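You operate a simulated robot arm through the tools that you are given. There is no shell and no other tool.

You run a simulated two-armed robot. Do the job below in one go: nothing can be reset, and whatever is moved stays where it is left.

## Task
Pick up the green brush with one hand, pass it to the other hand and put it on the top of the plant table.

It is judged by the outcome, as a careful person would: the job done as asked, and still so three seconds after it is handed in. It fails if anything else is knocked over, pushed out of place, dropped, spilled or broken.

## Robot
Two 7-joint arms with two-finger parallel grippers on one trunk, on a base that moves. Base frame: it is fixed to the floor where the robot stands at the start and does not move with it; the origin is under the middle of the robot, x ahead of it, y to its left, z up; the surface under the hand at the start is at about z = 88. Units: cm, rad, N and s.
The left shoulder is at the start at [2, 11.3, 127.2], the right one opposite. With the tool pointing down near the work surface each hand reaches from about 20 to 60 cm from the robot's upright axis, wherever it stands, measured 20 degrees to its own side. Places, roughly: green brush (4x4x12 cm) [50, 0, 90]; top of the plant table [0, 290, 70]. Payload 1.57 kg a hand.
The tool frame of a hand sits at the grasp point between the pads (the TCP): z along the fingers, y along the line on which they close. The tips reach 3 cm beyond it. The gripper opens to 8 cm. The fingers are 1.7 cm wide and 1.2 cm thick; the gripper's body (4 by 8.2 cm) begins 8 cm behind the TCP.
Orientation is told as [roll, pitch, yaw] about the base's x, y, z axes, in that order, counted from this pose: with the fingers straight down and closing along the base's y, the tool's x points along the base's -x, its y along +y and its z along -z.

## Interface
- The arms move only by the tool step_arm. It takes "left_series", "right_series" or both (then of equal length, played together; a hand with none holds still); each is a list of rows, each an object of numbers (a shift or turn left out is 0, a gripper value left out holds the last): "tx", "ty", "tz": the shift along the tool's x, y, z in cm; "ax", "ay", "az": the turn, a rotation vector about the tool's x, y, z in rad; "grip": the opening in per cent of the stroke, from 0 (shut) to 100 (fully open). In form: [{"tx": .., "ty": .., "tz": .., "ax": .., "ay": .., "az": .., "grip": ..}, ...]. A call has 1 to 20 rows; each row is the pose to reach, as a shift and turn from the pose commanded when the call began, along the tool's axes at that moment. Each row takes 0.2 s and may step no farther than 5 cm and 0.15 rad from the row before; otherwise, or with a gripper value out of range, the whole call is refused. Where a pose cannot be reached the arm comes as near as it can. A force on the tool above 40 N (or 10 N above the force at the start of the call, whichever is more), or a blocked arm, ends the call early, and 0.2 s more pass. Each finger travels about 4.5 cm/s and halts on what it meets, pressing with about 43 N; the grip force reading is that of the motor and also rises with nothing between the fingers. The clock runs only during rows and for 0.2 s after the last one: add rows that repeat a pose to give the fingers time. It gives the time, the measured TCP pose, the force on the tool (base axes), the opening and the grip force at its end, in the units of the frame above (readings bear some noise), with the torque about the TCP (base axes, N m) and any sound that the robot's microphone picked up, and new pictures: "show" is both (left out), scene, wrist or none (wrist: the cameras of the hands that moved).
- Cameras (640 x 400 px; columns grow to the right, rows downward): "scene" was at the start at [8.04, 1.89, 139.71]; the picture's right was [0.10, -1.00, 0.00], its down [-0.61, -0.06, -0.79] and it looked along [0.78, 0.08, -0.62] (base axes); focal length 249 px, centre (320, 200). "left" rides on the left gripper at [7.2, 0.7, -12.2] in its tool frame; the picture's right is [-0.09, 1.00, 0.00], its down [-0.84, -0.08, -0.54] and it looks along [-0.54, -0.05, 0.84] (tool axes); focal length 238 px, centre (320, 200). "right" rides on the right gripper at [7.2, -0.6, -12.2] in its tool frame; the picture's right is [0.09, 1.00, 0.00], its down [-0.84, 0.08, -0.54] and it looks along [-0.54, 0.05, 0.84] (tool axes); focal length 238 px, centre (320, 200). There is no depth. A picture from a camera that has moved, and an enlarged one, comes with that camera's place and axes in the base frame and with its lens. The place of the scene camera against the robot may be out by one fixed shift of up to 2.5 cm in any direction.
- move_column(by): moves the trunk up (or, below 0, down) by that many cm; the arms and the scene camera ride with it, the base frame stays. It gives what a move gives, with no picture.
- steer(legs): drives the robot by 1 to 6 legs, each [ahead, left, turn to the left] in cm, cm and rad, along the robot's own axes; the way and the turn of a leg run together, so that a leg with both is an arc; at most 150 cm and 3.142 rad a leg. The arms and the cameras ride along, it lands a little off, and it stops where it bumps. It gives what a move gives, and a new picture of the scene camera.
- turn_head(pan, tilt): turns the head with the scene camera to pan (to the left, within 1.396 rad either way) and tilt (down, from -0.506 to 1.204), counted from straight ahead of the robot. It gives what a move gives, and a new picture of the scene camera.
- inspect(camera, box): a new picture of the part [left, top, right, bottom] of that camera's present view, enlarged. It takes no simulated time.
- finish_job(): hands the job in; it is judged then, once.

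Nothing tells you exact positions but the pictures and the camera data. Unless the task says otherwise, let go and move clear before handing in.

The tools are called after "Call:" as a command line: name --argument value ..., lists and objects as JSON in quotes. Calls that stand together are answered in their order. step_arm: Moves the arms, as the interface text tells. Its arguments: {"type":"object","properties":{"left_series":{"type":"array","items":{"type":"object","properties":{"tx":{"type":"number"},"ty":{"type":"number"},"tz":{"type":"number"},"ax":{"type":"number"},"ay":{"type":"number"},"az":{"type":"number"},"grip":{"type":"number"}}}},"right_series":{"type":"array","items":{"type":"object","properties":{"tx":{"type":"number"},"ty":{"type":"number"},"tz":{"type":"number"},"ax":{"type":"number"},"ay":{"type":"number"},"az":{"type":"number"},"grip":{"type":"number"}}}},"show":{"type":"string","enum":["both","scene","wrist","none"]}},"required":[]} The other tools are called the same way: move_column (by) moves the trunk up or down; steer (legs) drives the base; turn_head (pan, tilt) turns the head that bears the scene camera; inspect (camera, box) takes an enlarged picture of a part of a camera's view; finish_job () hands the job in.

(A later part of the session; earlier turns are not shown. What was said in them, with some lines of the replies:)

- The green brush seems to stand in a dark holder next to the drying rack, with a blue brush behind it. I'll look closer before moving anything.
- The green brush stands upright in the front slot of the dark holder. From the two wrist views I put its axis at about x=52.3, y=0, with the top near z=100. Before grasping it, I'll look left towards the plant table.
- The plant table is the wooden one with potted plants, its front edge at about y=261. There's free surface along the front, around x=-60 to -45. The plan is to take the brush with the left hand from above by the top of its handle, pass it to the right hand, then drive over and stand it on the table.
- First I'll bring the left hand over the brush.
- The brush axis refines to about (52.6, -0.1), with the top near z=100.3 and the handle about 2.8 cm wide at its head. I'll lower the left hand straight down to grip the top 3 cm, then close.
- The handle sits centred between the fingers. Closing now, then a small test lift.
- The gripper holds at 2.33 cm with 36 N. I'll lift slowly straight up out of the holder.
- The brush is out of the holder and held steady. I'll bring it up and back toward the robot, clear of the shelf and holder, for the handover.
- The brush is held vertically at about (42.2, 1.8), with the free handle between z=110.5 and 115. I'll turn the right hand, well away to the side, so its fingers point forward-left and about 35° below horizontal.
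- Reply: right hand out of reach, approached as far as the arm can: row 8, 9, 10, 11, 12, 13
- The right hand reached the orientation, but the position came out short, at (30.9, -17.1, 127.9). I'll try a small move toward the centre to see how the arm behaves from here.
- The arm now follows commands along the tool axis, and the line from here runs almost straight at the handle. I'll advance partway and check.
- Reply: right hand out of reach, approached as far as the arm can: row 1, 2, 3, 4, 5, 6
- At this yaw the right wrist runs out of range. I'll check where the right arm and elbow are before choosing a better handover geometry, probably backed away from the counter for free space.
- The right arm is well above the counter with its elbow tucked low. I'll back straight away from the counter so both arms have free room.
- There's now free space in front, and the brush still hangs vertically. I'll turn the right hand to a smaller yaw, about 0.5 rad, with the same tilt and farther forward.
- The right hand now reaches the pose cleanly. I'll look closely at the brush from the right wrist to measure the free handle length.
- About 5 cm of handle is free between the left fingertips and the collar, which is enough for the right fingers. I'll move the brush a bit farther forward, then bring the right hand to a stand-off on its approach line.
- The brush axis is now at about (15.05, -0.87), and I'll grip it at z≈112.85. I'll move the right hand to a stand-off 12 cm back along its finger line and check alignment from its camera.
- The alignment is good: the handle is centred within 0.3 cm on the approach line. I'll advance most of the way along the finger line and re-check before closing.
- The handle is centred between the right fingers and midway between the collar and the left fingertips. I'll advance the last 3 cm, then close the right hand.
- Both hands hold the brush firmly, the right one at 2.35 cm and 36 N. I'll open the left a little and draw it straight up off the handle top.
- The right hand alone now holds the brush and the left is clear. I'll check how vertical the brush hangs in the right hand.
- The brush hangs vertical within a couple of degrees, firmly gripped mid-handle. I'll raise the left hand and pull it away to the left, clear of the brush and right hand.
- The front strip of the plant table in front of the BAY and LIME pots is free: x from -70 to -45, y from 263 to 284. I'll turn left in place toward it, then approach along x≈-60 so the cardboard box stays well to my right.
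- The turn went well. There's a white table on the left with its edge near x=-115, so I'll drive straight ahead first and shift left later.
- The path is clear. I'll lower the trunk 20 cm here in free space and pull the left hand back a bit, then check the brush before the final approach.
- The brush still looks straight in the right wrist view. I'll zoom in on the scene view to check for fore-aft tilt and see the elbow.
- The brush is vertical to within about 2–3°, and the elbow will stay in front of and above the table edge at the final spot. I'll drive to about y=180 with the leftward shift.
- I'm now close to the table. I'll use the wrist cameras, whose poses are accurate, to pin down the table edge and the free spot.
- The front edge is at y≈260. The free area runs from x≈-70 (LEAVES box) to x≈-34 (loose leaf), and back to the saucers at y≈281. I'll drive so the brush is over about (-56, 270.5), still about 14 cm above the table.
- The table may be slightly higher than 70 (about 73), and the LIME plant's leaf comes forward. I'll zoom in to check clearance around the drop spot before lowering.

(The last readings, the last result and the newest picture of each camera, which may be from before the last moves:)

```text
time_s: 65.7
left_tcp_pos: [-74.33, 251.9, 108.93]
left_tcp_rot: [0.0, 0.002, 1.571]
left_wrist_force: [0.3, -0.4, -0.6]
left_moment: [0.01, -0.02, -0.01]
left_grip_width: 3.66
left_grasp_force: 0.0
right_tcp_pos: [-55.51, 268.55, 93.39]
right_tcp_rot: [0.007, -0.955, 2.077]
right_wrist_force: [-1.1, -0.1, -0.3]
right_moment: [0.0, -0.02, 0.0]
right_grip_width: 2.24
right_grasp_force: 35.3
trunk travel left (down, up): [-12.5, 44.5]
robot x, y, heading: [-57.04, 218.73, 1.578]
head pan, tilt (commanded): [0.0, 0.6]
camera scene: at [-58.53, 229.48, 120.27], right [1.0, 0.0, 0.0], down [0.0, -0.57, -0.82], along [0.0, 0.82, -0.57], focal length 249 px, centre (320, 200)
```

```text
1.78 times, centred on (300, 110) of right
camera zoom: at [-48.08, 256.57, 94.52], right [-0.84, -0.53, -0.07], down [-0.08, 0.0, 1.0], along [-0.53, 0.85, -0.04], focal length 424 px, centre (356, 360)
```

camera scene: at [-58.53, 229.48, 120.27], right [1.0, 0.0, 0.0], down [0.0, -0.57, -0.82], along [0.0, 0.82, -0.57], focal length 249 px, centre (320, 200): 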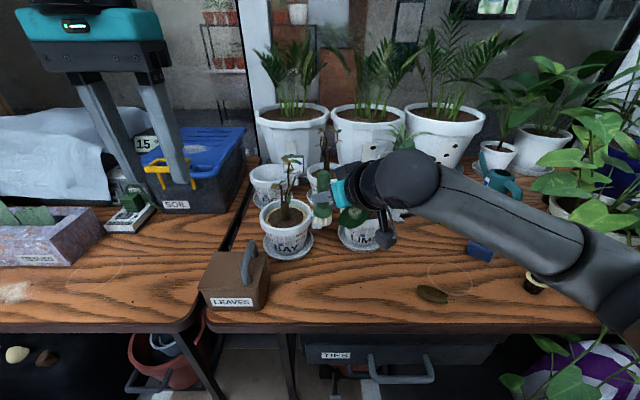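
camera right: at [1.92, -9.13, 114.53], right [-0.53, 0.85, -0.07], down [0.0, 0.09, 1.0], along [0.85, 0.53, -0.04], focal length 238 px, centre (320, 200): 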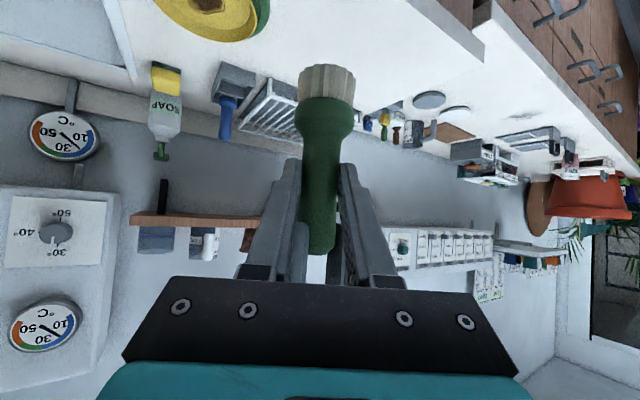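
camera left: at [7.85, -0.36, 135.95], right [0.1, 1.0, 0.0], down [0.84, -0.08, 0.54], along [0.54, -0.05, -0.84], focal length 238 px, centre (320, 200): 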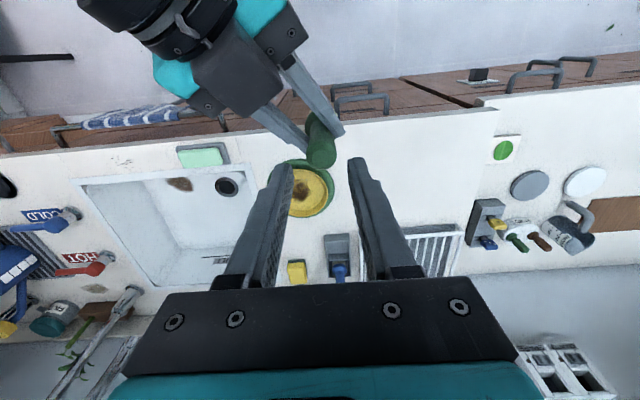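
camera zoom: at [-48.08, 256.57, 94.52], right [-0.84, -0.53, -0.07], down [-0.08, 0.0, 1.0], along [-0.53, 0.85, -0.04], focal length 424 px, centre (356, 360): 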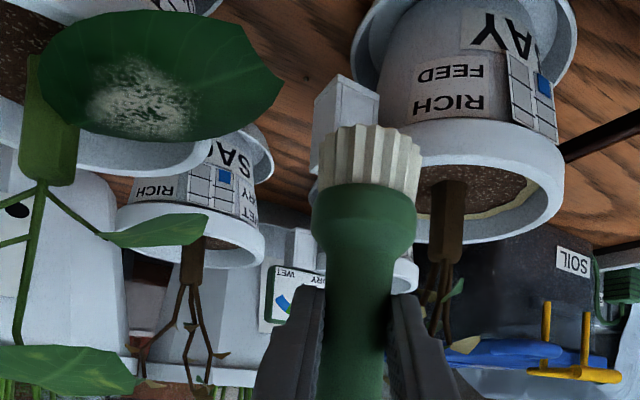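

The LIME plant's leaf sits at about (-50, 272, z≈84), so lowering here would brush it, and the front edge is really at y≈255. I'll back up 7 cm so the spot is (-57, 262.5), clear of the plants and about 8 cm inside the edge.

Call:
steer --legs '[[-7, 0.5, 0]]'

Call:
inspect --camera "left" --box '[100, 90, 380, 290]'

Call:
inspect --camera "right" --box '[0, 0, 640, 400]'

```text
time_s: 66.8
left_tcp_pos: [-74.69, 245.02, 109.08]
left_tcp_rot: [-0.001, -0.001, 1.57]
left_wrist_force: [0.0, 0.2, -0.2]
left_moment: [0.0, 0.0, -0.01]
left_grip_width: 3.67
left_grasp_force: 0.1
right_tcp_pos: [-55.95, 261.72, 93.45]
right_tcp_rot: [0.006, -0.957, 2.078]
right_wrist_force: [-0.1, -0.4, -0.4]
right_moment: [-0.01, 0.01, 0.0]
right_grip_width: 2.25
right_grasp_force: 35.4
trunk travel left (down, up): [-12.5, 44.5]
robot x, y, heading: [-57.55, 211.59, 1.569]
head pan, tilt (commanded): [0.0, 0.6]
camera scene: at [-59.03, 222.59, 120.28], right [1.0, 0.0, 0.0], down [0.0, -0.56, -0.83], along [0.0, 0.83, -0.56], focal length 249 px, centre (320, 200)
```

scene: 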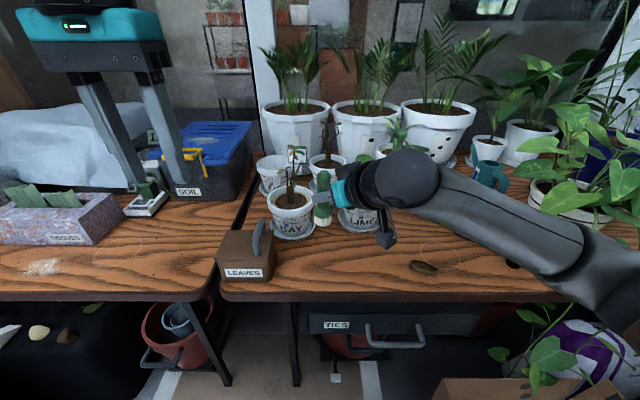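

```text
2.00 times, centred on (240, 190) of left
camera zoom: at [-75.34, 237.78, 121.18], right [-1.0, 0.09, 0.0], down [0.08, 0.84, 0.54], along [0.05, 0.54, -0.84], focal length 477 px, centre (480, 220)
```

zoom: 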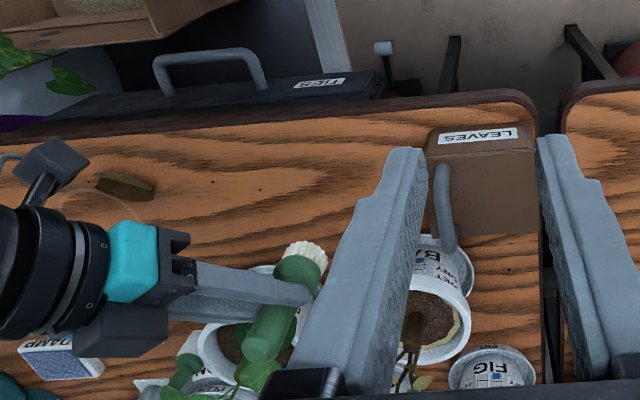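

```text
1.00 times, centred on (320, 200) of right (not enlarged: the box is as wide or as high as the picture)
camera zoom: at [-48.61, 249.71, 94.55], right [-0.84, -0.53, -0.07], down [-0.08, 0.0, 1.0], along [-0.53, 0.85, -0.04], focal length 238 px, centre (320, 200)
```

zoom: 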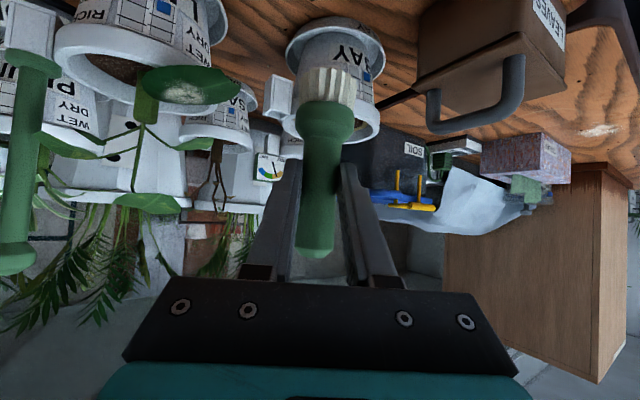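

The brush is now over bare wood at about (-56.5, 262.8), clear of the leaf, pots and LEAVES box. I'll lower the trunk 8 cm and leave the last few centimetres to the arm with force sensing.

Call:
move_column --by -8

Call:
inspect --camera "right" --box '[0, 0, 640, 400]'

Call:
turn_head --pan 0.0 --tilt 0.75

Call:
inspect --camera "scene" --box '[220, 130, 440, 290]'

```text
time_s: 67.9
left_tcp_pos: [-74.71, 245.02, 100.99]
left_tcp_rot: [-0.001, -0.001, 1.571]
left_wrist_force: [1.4, 0.6, -1.0]
left_moment: [0.01, 0.0, -0.01]
left_grip_width: 3.68
left_grasp_force: 0.0
right_tcp_pos: [-56.0, 261.53, 85.33]
right_tcp_rot: [0.005, -0.957, 2.077]
right_wrist_force: [0.2, -0.1, -0.6]
right_moment: [-0.05, -0.01, -0.04]
right_grip_width: 2.23
right_grasp_force: 35.3
trunk travel left (down, up): [-4.5, 52.5]
robot x, y, heading: [-57.57, 211.73, 1.572]
head pan, tilt (commanded): [0.0, 0.6]
```

```text
1.00 times, centred on (320, 200) of right (not enlarged: the box is as wide or as high as the picture)
camera zoom: at [-48.61, 249.75, 86.54], right [-0.84, -0.53, -0.07], down [-0.08, 0.0, 1.0], along [-0.53, 0.85, -0.04], focal length 238 px, centre (320, 200)
```

zoom: 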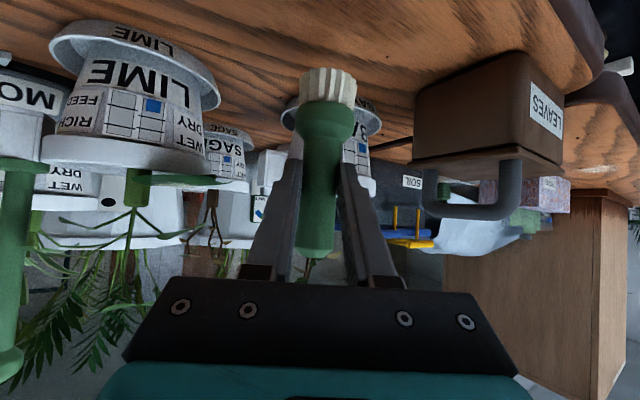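

```text
time_s: 68.6
left_tcp_pos: [-74.79, 244.99, 101.06]
left_tcp_rot: [0.0, 0.002, 1.57]
left_wrist_force: [0.5, -0.1, -0.1]
left_moment: [0.0, 0.03, -0.01]
left_grip_width: 3.7
left_grasp_force: 0.1
right_tcp_pos: [-55.97, 261.69, 85.32]
right_tcp_rot: [0.004, -0.954, 2.077]
right_wrist_force: [0.0, -0.5, -0.7]
right_moment: [0.01, -0.02, 0.01]
right_grip_width: 2.27
right_grasp_force: 35.6
trunk travel left (down, up): [-4.5, 52.5]
robot x, y, heading: [-56.92, 212.12, 1.571]
head pan, tilt (commanded): [0.0, 0.75]
camera scene: at [-59.03, 222.09, 110.99], right [1.0, 0.0, 0.0], down [0.0, -0.68, -0.73], along [0.0, 0.73, -0.68], focal length 249 px, centre (320, 200)
```

scene: 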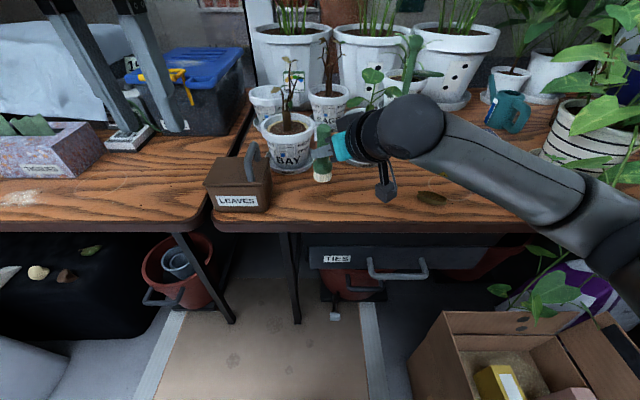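

```text
2.50 times, centred on (330, 210) of scene
camera zoom: at [-59.03, 222.09, 110.99], right [1.0, 0.0, 0.0], down [0.0, -0.68, -0.73], along [0.0, 0.73, -0.68], focal length 623 px, centre (295, 175)
```

zoom: 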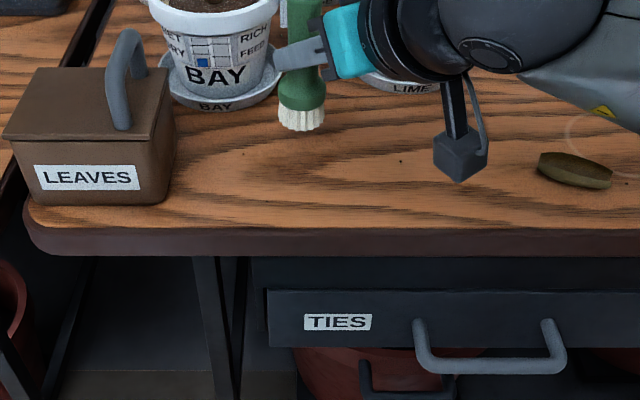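

The brush bottom is at about z=77.5 and the surface below is bare. I'll lower the hand straight down with the arm in small steps.

Call:
step_arm --right_series '[{"tx": 0.327, "tz": 0.231}, {"tx": 0.654, "tz": 0.462}, {"tx": 0.98, "tz": 0.692}, {"tx": 1.307, "tz": 0.923}, {"tx": 1.634, "tz": 1.154}, {"tx": 1.961, "tz": 1.385}, {"tx": 2.2, "tz": 1.56}]'

Call:
inspect --camera "scene" --box '[260, 130, 400, 230]'

```text
time_s: 70.2
left_tcp_pos: [-74.85, 245.09, 100.99]
left_tcp_rot: [0.001, 0.001, 1.57]
left_wrist_force: [-0.3, -1.1, -0.5]
left_moment: [0.0, 0.01, -0.01]
left_grip_width: 3.67
left_grasp_force: 0.0
right_tcp_pos: [-56.11, 261.72, 82.68]
right_tcp_rot: [0.006, -0.952, 2.075]
right_wrist_force: [-0.4, 0.5, -1.2]
right_moment: [-0.02, 0.04, 0.02]
right_grip_width: 2.27
right_grasp_force: 34.7
trunk travel left (down, up): [-4.5, 52.5]
robot x, y, heading: [-57.37, 211.85, 1.575]
head pan, tilt (commanded): [0.0, 0.75]
camera scene: at [-59.03, 222.09, 110.98], right [1.0, 0.0, 0.0], down [0.0, -0.68, -0.73], along [0.0, 0.73, -0.68], focal length 249 px, centre (320, 200)
camera right: at [-48.59, 249.75, 83.85], right [-0.84, -0.53, -0.07], down [-0.08, 0.0, 1.0], along [-0.53, 0.85, -0.04], focal length 238 px, centre (320, 200)
```

scene: 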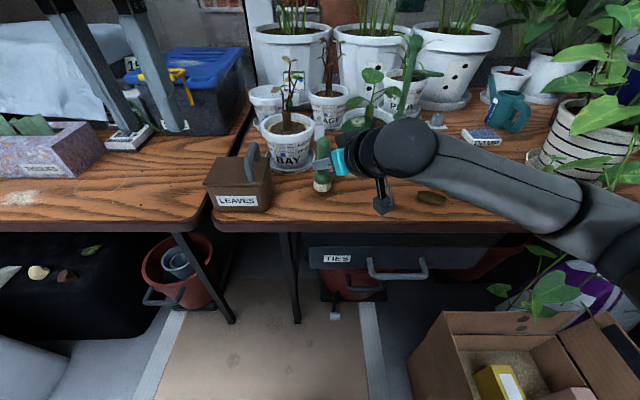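
right: 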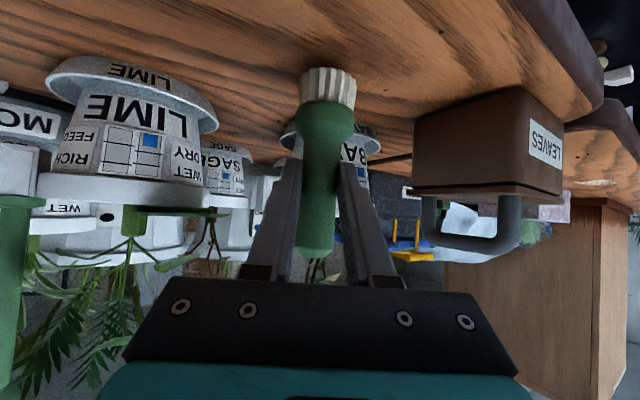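

```text
4.00 times, centred on (330, 180) of scene
camera zoom: at [-59.03, 222.09, 110.98], right [1.0, 0.0, 0.0], down [0.0, -0.68, -0.73], along [0.0, 0.73, -0.68], focal length 997 px, centre (280, 280)
```

zoom: 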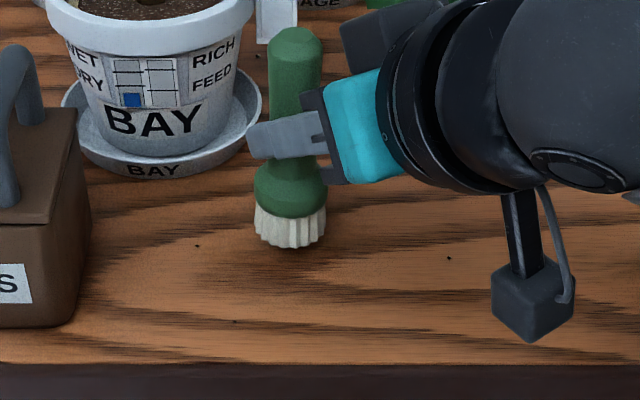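

There's a faint shadow just under the bristles, so contact is near. I'll continue in 0.25 cm steps until the force rises.

Call:
step_arm --right_series '[{"tx": 0.204, "tz": 0.144}, {"tx": 0.408, "tz": 0.288}, {"tx": 0.613, "tz": 0.433}, {"tx": 0.817, "tz": 0.577}]'

Call:
inspect --camera "scene" --box '[280, 150, 360, 210]'

```text
time_s: 71.2
left_tcp_pos: [-74.73, 245.01, 101.06]
left_tcp_rot: [-0.001, 0.001, 1.571]
left_wrist_force: [0.0, 0.3, 0.1]
left_moment: [0.0, -0.04, 0.01]
left_grip_width: 3.65
left_grasp_force: 0.1
right_tcp_pos: [-55.92, 261.74, 81.66]
right_tcp_rot: [0.006, -0.956, 2.077]
right_wrist_force: [0.7, 0.2, 0.1]
right_moment: [0.01, -0.01, 0.01]
right_grip_width: 2.23
right_grasp_force: 36.2
trunk travel left (down, up): [-4.5, 52.5]
robot x, y, heading: [-57.37, 211.68, 1.572]
head pan, tilt (commanded): [0.0, 0.75]
camera scene: at [-59.03, 222.09, 110.98], right [1.0, 0.0, 0.0], down [0.0, -0.68, -0.73], along [0.0, 0.73, -0.68], focal length 249 px, centre (320, 200)
camera right: at [-48.53, 249.73, 82.83], right [-0.84, -0.53, -0.07], down [-0.08, 0.0, 1.0], along [-0.53, 0.85, -0.04], focal length 238 px, centre (320, 200)
```

scene: 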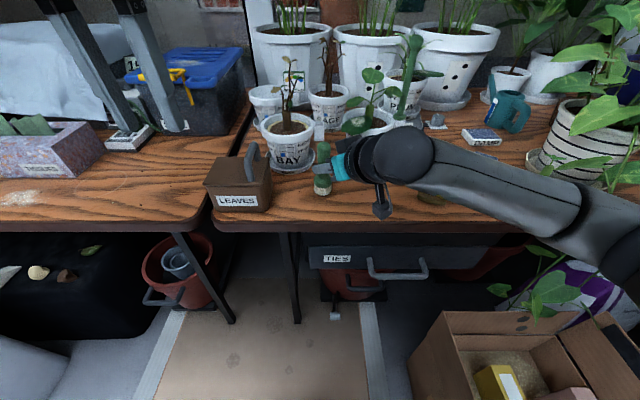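
right: 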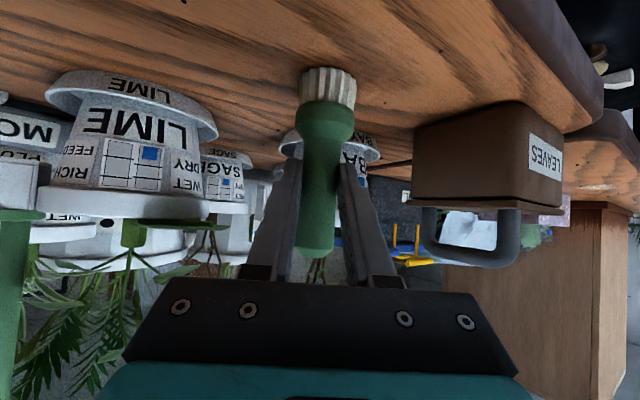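

```text
6.67 times, centred on (320, 180) of scene
camera zoom: at [-59.03, 222.09, 110.98], right [1.0, 0.0, 0.0], down [0.0, -0.68, -0.73], along [0.0, 0.73, -0.68], focal length 1661 px, centre (320, 333)
```

zoom: 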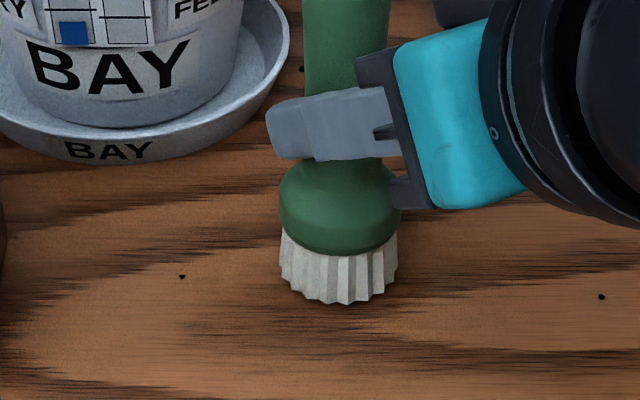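

Call:
step_arm --right_series '[{"tx": 0.204, "tz": 0.144}, {"tx": 0.408, "tz": 0.288}, {"tx": 0.613, "tz": 0.433}, {"tx": 0.817, "tz": 0.577}, {"tx": 1.02, "tz": 0.72}, {"tx": 1.225, "tz": 0.865}]' --show "wrist"

Call:
inspect --camera "scene" --box '[280, 150, 360, 210]'

```text
time_s: 72.6
left_tcp_pos: [-74.77, 244.89, 101.03]
left_tcp_rot: [-0.001, -0.003, 1.57]
left_wrist_force: [0.2, 0.5, 0.1]
left_moment: [0.01, -0.03, 0.01]
left_grip_width: 3.68
left_grasp_force: 0.1
right_tcp_pos: [-56.07, 261.92, 80.91]
right_tcp_rot: [0.005, -0.975, 2.08]
right_wrist_force: [-2.2, -1.0, 28.4]
right_moment: [0.55, 0.3, -0.04]
right_grip_width: 2.28
right_grasp_force: 35.2
trunk travel left (down, up): [-4.5, 52.5]
robot x, y, heading: [-57.55, 211.58, 1.573]
head pan, tilt (commanded): [0.0, 0.75]
camera right: at [-48.7, 249.91, 81.89], right [-0.84, -0.53, -0.07], down [-0.07, -0.02, 1.0], along [-0.53, 0.85, -0.02], focal length 238 px, centre (320, 200)
```

right: 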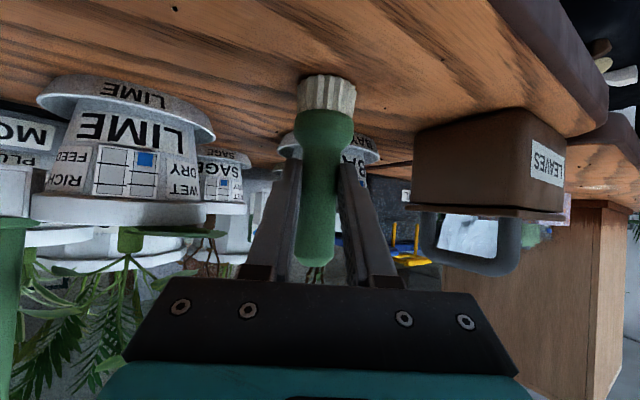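

```text
6.67 times, centred on (320, 180) of scene
camera zoom: at [-59.06, 221.89, 111.01], right [1.0, 0.0, 0.0], down [0.0, -0.68, -0.73], along [0.0, 0.73, -0.68], focal length 1661 px, centre (320, 333)
```

zoom: 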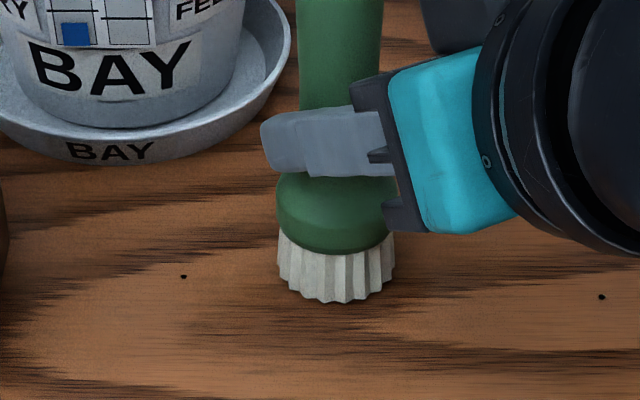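

The brush is on the table with about 28 N of contact force, against a table top near z=73. I'll ease up slightly to relieve the force before releasing.

Call:
step_arm --right_series '[{"tx": -0.16, "tz": -0.115}, {"tx": -0.33, "tz": -0.23}, {"tx": -0.33, "tz": -0.23}]' --show "wrist"

Call:
inspect --camera "scene" --box '[270, 120, 390, 210]'

```text
time_s: 73.4
left_tcp_pos: [-74.81, 244.99, 101.06]
left_tcp_rot: [-0.001, -0.001, 1.569]
left_wrist_force: [0.0, 0.1, -0.6]
left_moment: [-0.02, 0.0, 0.0]
left_grip_width: 3.69
left_grasp_force: 0.1
right_tcp_pos: [-56.06, 261.84, 81.04]
right_tcp_rot: [0.005, -0.966, 2.079]
right_wrist_force: [-5.8, 3.7, 17.4]
right_moment: [0.85, 0.43, 0.1]
right_grip_width: 2.24
right_grasp_force: 35.0
trunk travel left (down, up): [-4.5, 52.5]
robot x, y, heading: [-57.42, 211.58, 1.573]
head pan, tilt (commanded): [0.0, 0.75]
camera right: at [-48.66, 249.88, 82.02], right [-0.84, -0.53, -0.07], down [-0.08, -0.01, 1.0], along [-0.53, 0.85, -0.03], focal length 238 px, centre (320, 200)
```

right: 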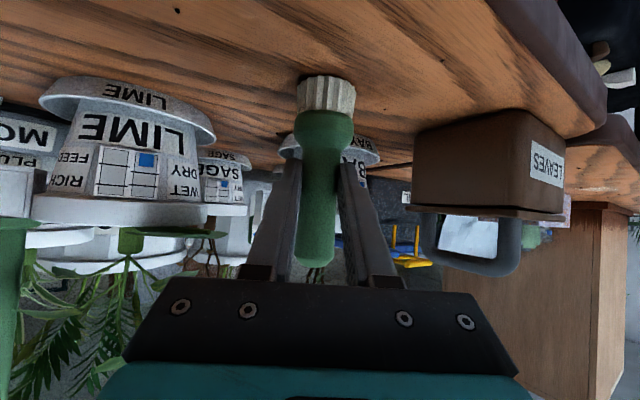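

```text
4.44 times, centred on (330, 165) of scene
camera zoom: at [-59.07, 222.01, 110.99], right [1.0, 0.0, 0.0], down [0.0, -0.68, -0.73], along [0.0, 0.73, -0.68], focal length 1107 px, centre (276, 356)
```

zoom: 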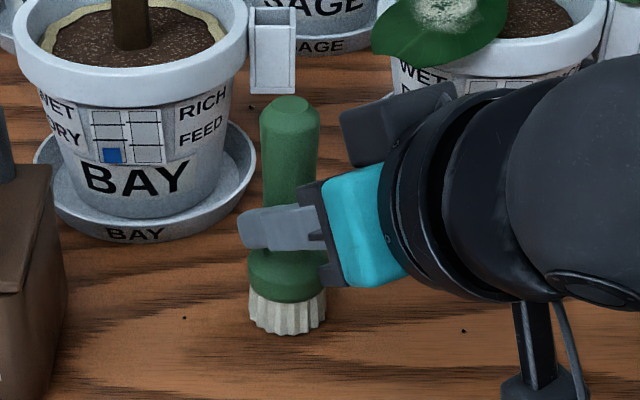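

Call:
step_arm --right_series '[{"tx": -0.16, "tz": -0.115}, {"tx": -0.29, "tz": -0.2}, {"tx": -0.29, "tz": -0.2}]' --show "none"

```text
time_s: 74.2
left_tcp_pos: [-74.71, 244.97, 101.03]
left_tcp_rot: [-0.001, 0.001, 1.571]
left_wrist_force: [0.2, 0.3, 0.3]
left_moment: [0.02, 0.01, 0.04]
left_grip_width: 3.68
left_grasp_force: 0.1
right_tcp_pos: [-56.02, 261.78, 81.02]
right_tcp_rot: [0.004, -0.959, 2.077]
right_wrist_force: [-1.7, 4.4, 13.5]
right_moment: [0.75, 0.29, 0.0]
right_grip_width: 2.27
right_grasp_force: 35.0
trunk travel left (down, up): [-4.5, 52.5]
robot x, y, heading: [-57.09, 211.64, 1.574]
head pan, tilt (commanded): [0.0, 0.75]
```

Contact is concentrated on the far edge of the bristles, so the brush may lean forward slightly. I'll check from the left wrist camera.

Call:
inspect --camera "left" --box '[120, 80, 330, 230]'

Call:
inspect --camera "right" --box '[220, 40, 420, 290]'

Call:
inspect --camera "scene" --box '[290, 125, 370, 205]'

```text
2.67 times, centred on (225, 155) of left
camera zoom: at [-75.35, 237.77, 113.18], right [-1.0, 0.09, 0.0], down [0.08, 0.84, 0.54], along [0.05, 0.54, -0.84], focal length 636 px, centre (573, 320)
```

zoom: 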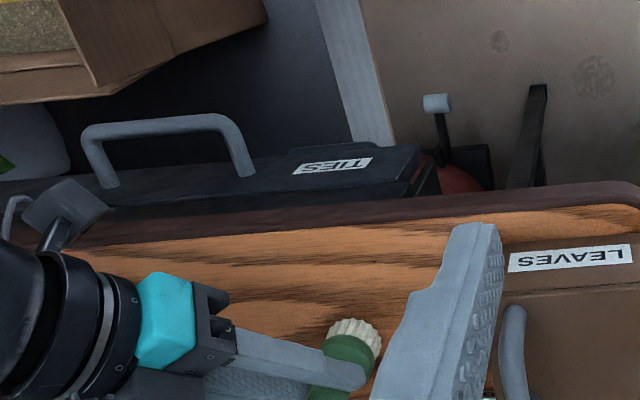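

```text
1.60 times, centred on (320, 165) of right
camera zoom: at [-48.59, 249.77, 82.17], right [-0.84, -0.53, -0.07], down [-0.08, 0.0, 1.0], along [-0.53, 0.85, -0.04], focal length 381 px, centre (320, 256)
```

zoom: 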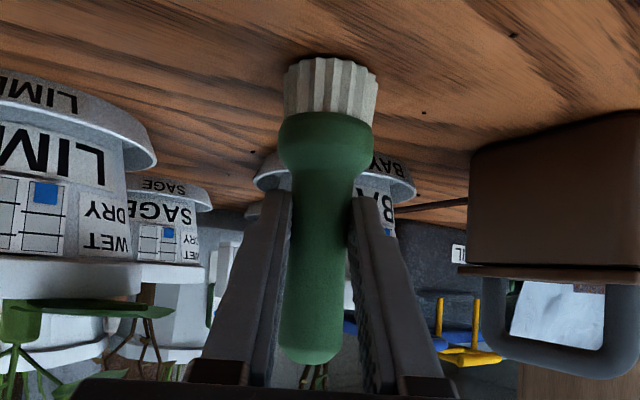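

```text
5.00 times, centred on (330, 165) of scene
camera zoom: at [-59.04, 222.04, 110.99], right [1.0, 0.0, 0.0], down [0.0, -0.68, -0.73], along [0.0, 0.73, -0.68], focal length 1246 px, centre (270, 375)
```

zoom: 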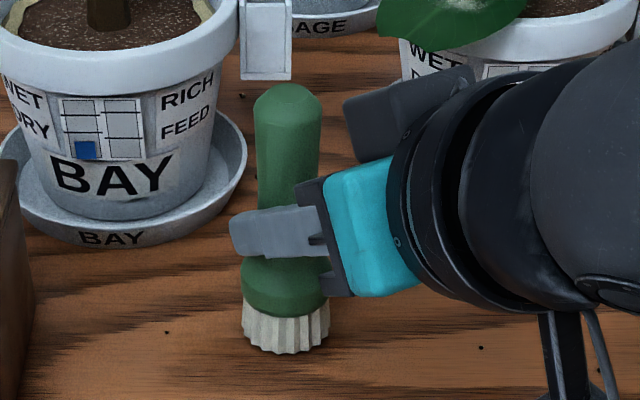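

The brush is essentially vertical; it slid up about 0.5 cm in the grip on contact. I'll relieve the remaining force a bit more, then open the right hand gently.

Call:
step_arm --right_series '[{"tx": -0.16, "tz": -0.115}, {"tx": -0.33, "tz": -0.23}, {"tx": -0.33, "tz": -0.23}]' --show "none"

```text
time_s: 75.0
left_tcp_pos: [-74.82, 244.96, 101.0]
left_tcp_rot: [0.001, 0.0, 1.57]
left_wrist_force: [0.4, -0.1, 0.4]
left_moment: [0.0, -0.02, 0.01]
left_grip_width: 3.69
left_grasp_force: 0.1
right_tcp_pos: [-56.07, 261.56, 81.19]
right_tcp_rot: [0.007, -0.951, 2.075]
right_wrist_force: [2.2, 1.8, 4.6]
right_moment: [0.2, -0.05, -0.06]
right_grip_width: 2.27
right_grasp_force: 35.4
trunk travel left (down, up): [-4.5, 52.5]
robot x, y, heading: [-57.13, 211.45, 1.571]
head pan, tilt (commanded): [0.0, 0.75]
```

Only about 4.6 N of contact remains. Opening gently now.

Call:
step_arm --right_series '[{"grip": 31}, {"grip": 35}, {"grip": 40}, {"grip": 46}, {"grip": 52}, {"grip": 58}, {"grip": 62}, {"grip": 62}]'

Call:
inspect --camera "scene" --box '[270, 120, 390, 210]'

```text
time_s: 76.8
left_tcp_pos: [-74.8, 245.06, 101.06]
left_tcp_rot: [0.001, 0.0, 1.57]
left_wrist_force: [0.0, 0.4, -0.9]
left_moment: [-0.01, -0.04, 0.03]
left_grip_width: 3.67
left_grasp_force: 0.1
right_tcp_pos: [-56.12, 261.67, 81.17]
right_tcp_rot: [0.005, -0.955, 2.077]
right_wrist_force: [0.3, -0.3, -0.3]
right_moment: [0.0, 0.0, -0.02]
right_grip_width: 4.96
right_grasp_force: 0.0
trunk travel left (down, up): [-4.5, 52.5]
robot x, y, heading: [-57.38, 212.2, 1.572]
head pan, tilt (commanded): [0.0, 0.75]
camera scene: at [-59.03, 222.09, 110.98], right [1.0, 0.0, 0.0], down [0.0, -0.68, -0.73], along [0.0, 0.73, -0.68], focal length 249 px, centre (320, 200)
camera right: at [-48.68, 249.74, 82.36], right [-0.84, -0.53, -0.07], down [-0.08, 0.0, 1.0], along [-0.53, 0.85, -0.04], focal length 238 px, centre (320, 200)
```

scene: 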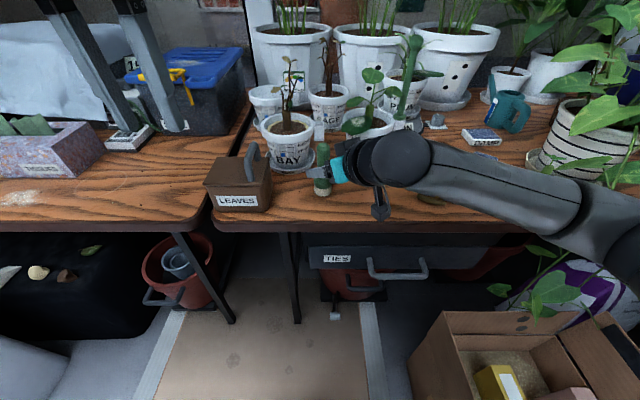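
right: 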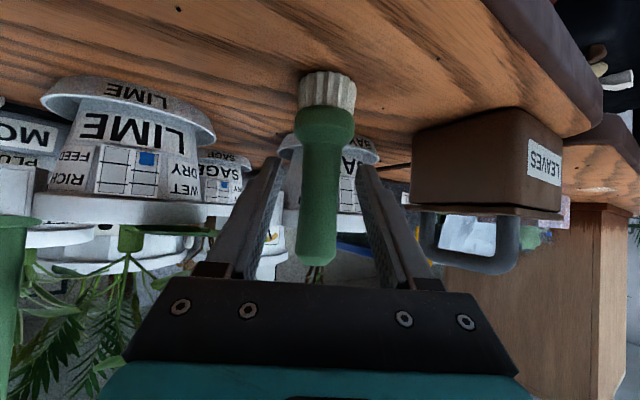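

```text
4.44 times, centred on (330, 165) of scene
camera zoom: at [-59.03, 222.09, 110.98], right [1.0, 0.0, 0.0], down [0.0, -0.68, -0.73], along [0.0, 0.73, -0.68], focal length 1107 px, centre (276, 356)
```

zoom: 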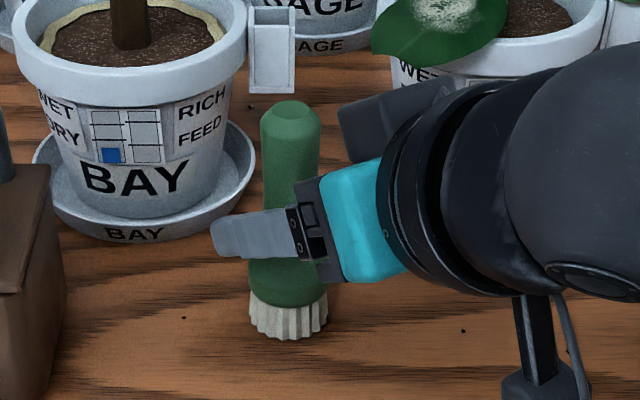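

The brush stands on its own, with the fingers clear on both sides. I'll withdraw the right hand straight back along its finger line.

Call:
step_arm --right_series '[{"tz": -0.6}, {"tz": -1.2}, {"tz": -2}, {"tz": -3}, {"tz": -4}, {"tz": -5}, {"tz": -6}, {"tz": -7}, {"tz": -8}, {"tz": -9.2}, {"tz": -10.4}, {"tz": -11.6}, {"tz": -12.8}]'

Call:
inspect --camera "scene" --box '[240, 100, 420, 240]'

```text
time_s: 79.6
left_tcp_pos: [-74.75, 244.97, 101.11]
left_tcp_rot: [0.001, 0.0, 1.571]
left_wrist_force: [-0.6, 0.5, 0.5]
left_moment: [-0.01, -0.02, 0.0]
left_grip_width: 3.69
left_grasp_force: 0.1
right_tcp_pos: [-50.9, 252.52, 88.61]
right_tcp_rot: [0.004, -0.955, 2.079]
right_wrist_force: [0.3, 0.1, -0.4]
right_moment: [0.02, 0.02, -0.03]
right_grip_width: 4.97
right_grasp_force: 0.1
trunk travel left (down, up): [-4.5, 52.5]
robot x, y, heading: [-57.6, 211.77, 1.572]
head pan, tilt (commanded): [0.0, 0.75]
camera scene: at [-59.03, 222.09, 110.98], right [1.0, 0.0, 0.0], down [0.0, -0.68, -0.73], along [0.0, 0.73, -0.68], focal length 249 px, centre (320, 200)
camera right: at [-43.44, 240.53, 89.86], right [-0.84, -0.53, -0.07], down [-0.08, 0.0, 1.0], along [-0.53, 0.85, -0.04], focal length 238 px, centre (320, 200)
```

scene: 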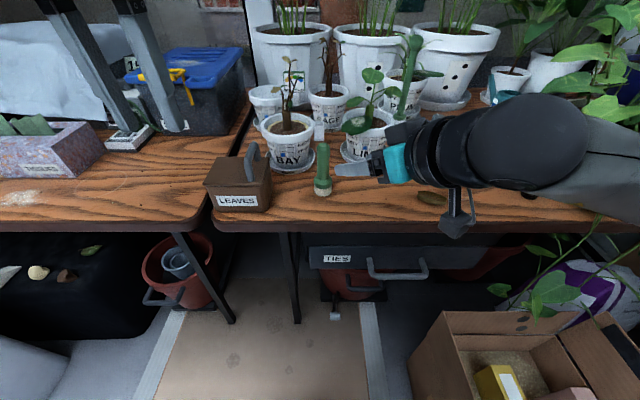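
right: 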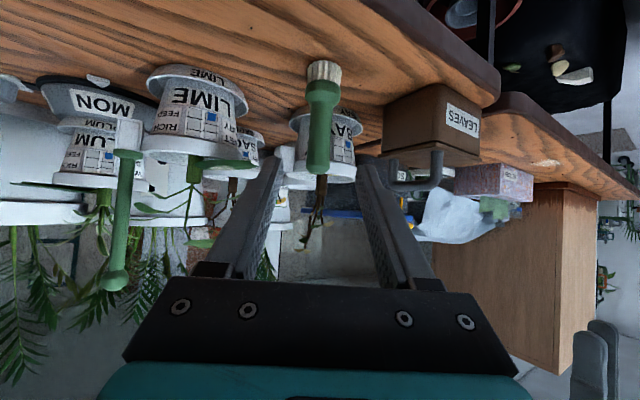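

```text
2.86 times, centred on (330, 170) of scene
camera zoom: at [-59.03, 222.09, 110.98], right [1.0, 0.0, 0.0], down [0.0, -0.68, -0.73], along [0.0, 0.73, -0.68], focal length 712 px, centre (291, 286)
```

zoom: 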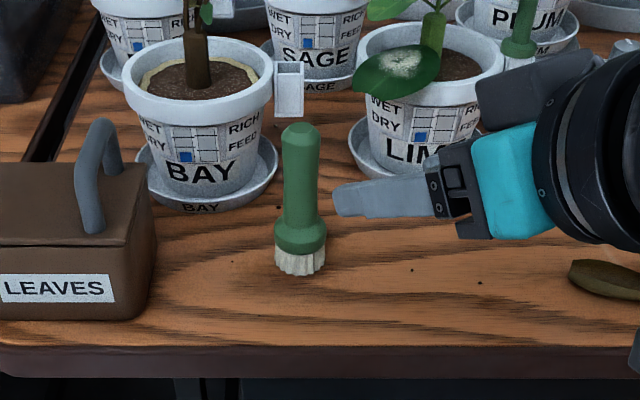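

The brush stands upright on the bare table, everything around it undisturbed. Before backing away, I'll check the right elbow's surroundings near the trailing plant.

Call:
turn_head --pan -0.8 --tilt 0.6

```text
time_s: 80.8
left_tcp_pos: [-74.87, 245.11, 100.94]
left_tcp_rot: [0.002, 0.0, 1.572]
left_wrist_force: [0.2, 0.9, -0.1]
left_moment: [0.0, -0.04, 0.02]
left_grip_width: 3.67
left_grasp_force: 0.1
right_tcp_pos: [-50.78, 252.63, 88.66]
right_tcp_rot: [0.007, -0.955, 2.076]
right_wrist_force: [0.3, 0.0, 0.3]
right_moment: [0.0, 0.0, 0.01]
right_grip_width: 4.96
right_grasp_force: 0.1
trunk travel left (down, up): [-4.5, 52.5]
robot x, y, heading: [-57.53, 211.41, 1.571]
head pan, tilt (commanded): [-0.799, 0.6]
camera scene: at [-52.7, 219.97, 112.27], right [0.7, -0.72, 0.0], down [-0.4, -0.39, -0.82], along [0.59, 0.58, -0.57], focal length 249 px, centre (320, 200)
```

scene: 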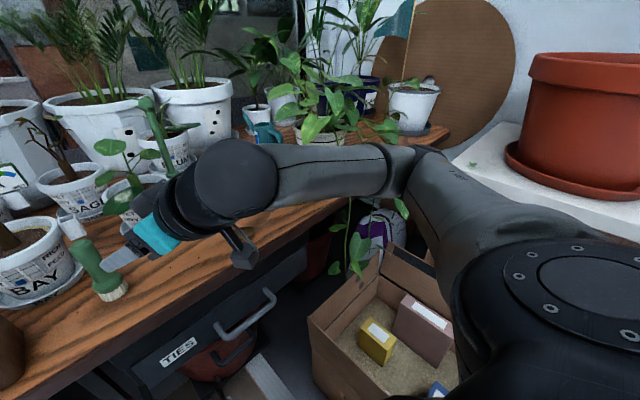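

The elbow is well clear of the vines and above the box. I'll back straight away from the table.

Call:
steer --legs '[[-35, 0, 0]]'

Call:
turn_head --pan 0.0 --tilt 0.5

Call:
inspect --camera "scene" --box '[220, 80, 460, 250]'

```text
time_s: 83.0
left_tcp_pos: [-74.75, 211.55, 101.0]
left_tcp_rot: [-0.002, 0.001, 1.568]
left_wrist_force: [0.5, -1.0, -0.8]
left_moment: [0.0, -0.02, -0.01]
left_grip_width: 3.69
left_grasp_force: 0.1
right_tcp_pos: [-50.73, 219.06, 88.6]
right_tcp_rot: [0.006, -0.955, 2.076]
right_wrist_force: [-0.5, -0.6, -0.2]
right_moment: [-0.01, -0.03, 0.03]
right_grip_width: 4.94
right_grasp_force: 0.1
trunk travel left (down, up): [-4.5, 52.5]
robot x, y, heading: [-57.48, 178.08, 1.574]
head pan, tilt (commanded): [-0.799, 0.6]
camera scene: at [-52.7, 186.49, 112.27], right [0.7, -0.72, 0.0], down [-0.41, -0.39, -0.83], along [0.59, 0.57, -0.56], focal length 249 px, centre (320, 200)
```

scene: 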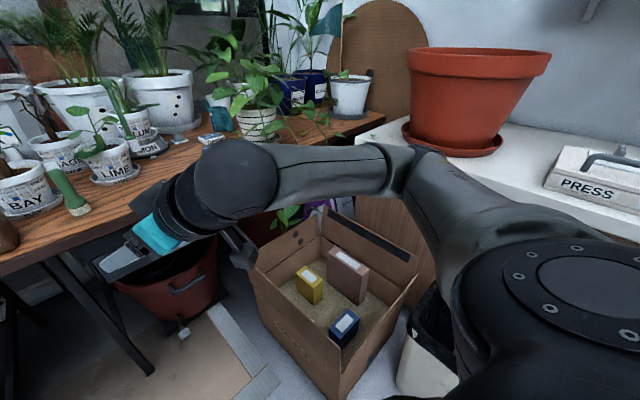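

```text
time_s: 84.1
left_tcp_pos: [-74.63, 211.64, 101.01]
left_tcp_rot: [0.0, 0.0, 1.568]
left_wrist_force: [0.0, 0.4, 0.4]
left_moment: [0.01, 0.03, 0.01]
left_grip_width: 3.67
left_grasp_force: 0.0
right_tcp_pos: [-50.86, 219.03, 88.67]
right_tcp_rot: [0.007, -0.955, 2.076]
right_wrist_force: [-0.7, -0.4, 0.5]
right_moment: [0.01, 0.01, -0.03]
right_grip_width: 4.96
right_grasp_force: 0.0
trunk travel left (down, up): [-4.5, 52.5]
robot x, y, heading: [-57.33, 178.09, 1.576]
head pan, tilt (commanded): [0.0, 0.499]
camera scene: at [-59.03, 189.45, 113.18], right [1.0, 0.0, 0.0], down [0.0, -0.48, -0.88], along [0.0, 0.88, -0.48], focal length 249 px, centre (320, 200)
```

scene: 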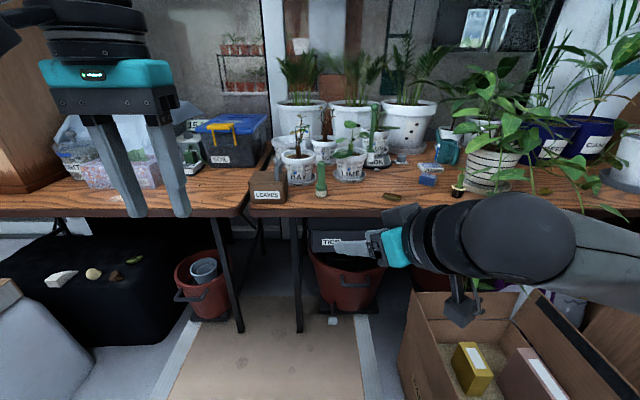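

```text
2.35 times, centred on (340, 165) of scene
camera zoom: at [-59.03, 189.45, 113.18], right [1.0, 0.0, 0.0], down [0.0, -0.48, -0.88], along [0.0, 0.88, -0.48], focal length 586 px, centre (273, 282)
```

zoom: 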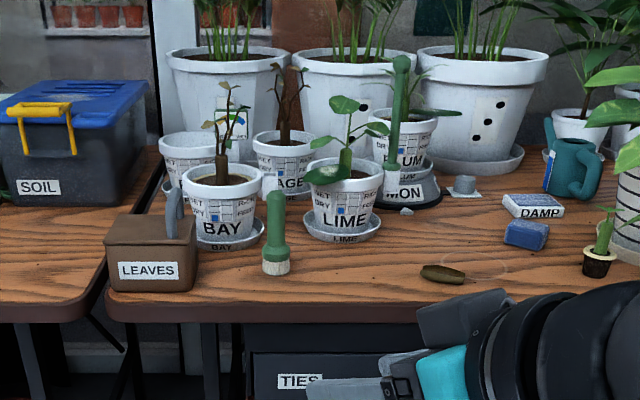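

The green brush is standing upright and steady on the plant table, in front of the BAY and LIME pots. Nothing around it has moved, and both hands are empty and clear, so I'm handing the job in.

Call:
finish_job

```text
The job is handed in.
```

The green brush is standing upright on top of the plant table, in front of the BAY and LIME pots and about 8 cm in from the front edge. I picked it up with the left hand, passed it to the right hand in mid-air, and set it down with the right.

The last pictures before I handed the job in showed it standing steady, with nothing around it knocked over or out of place. Both hands were empty and the robot had backed away from the table. I handed it in without seeing a result from the judging.
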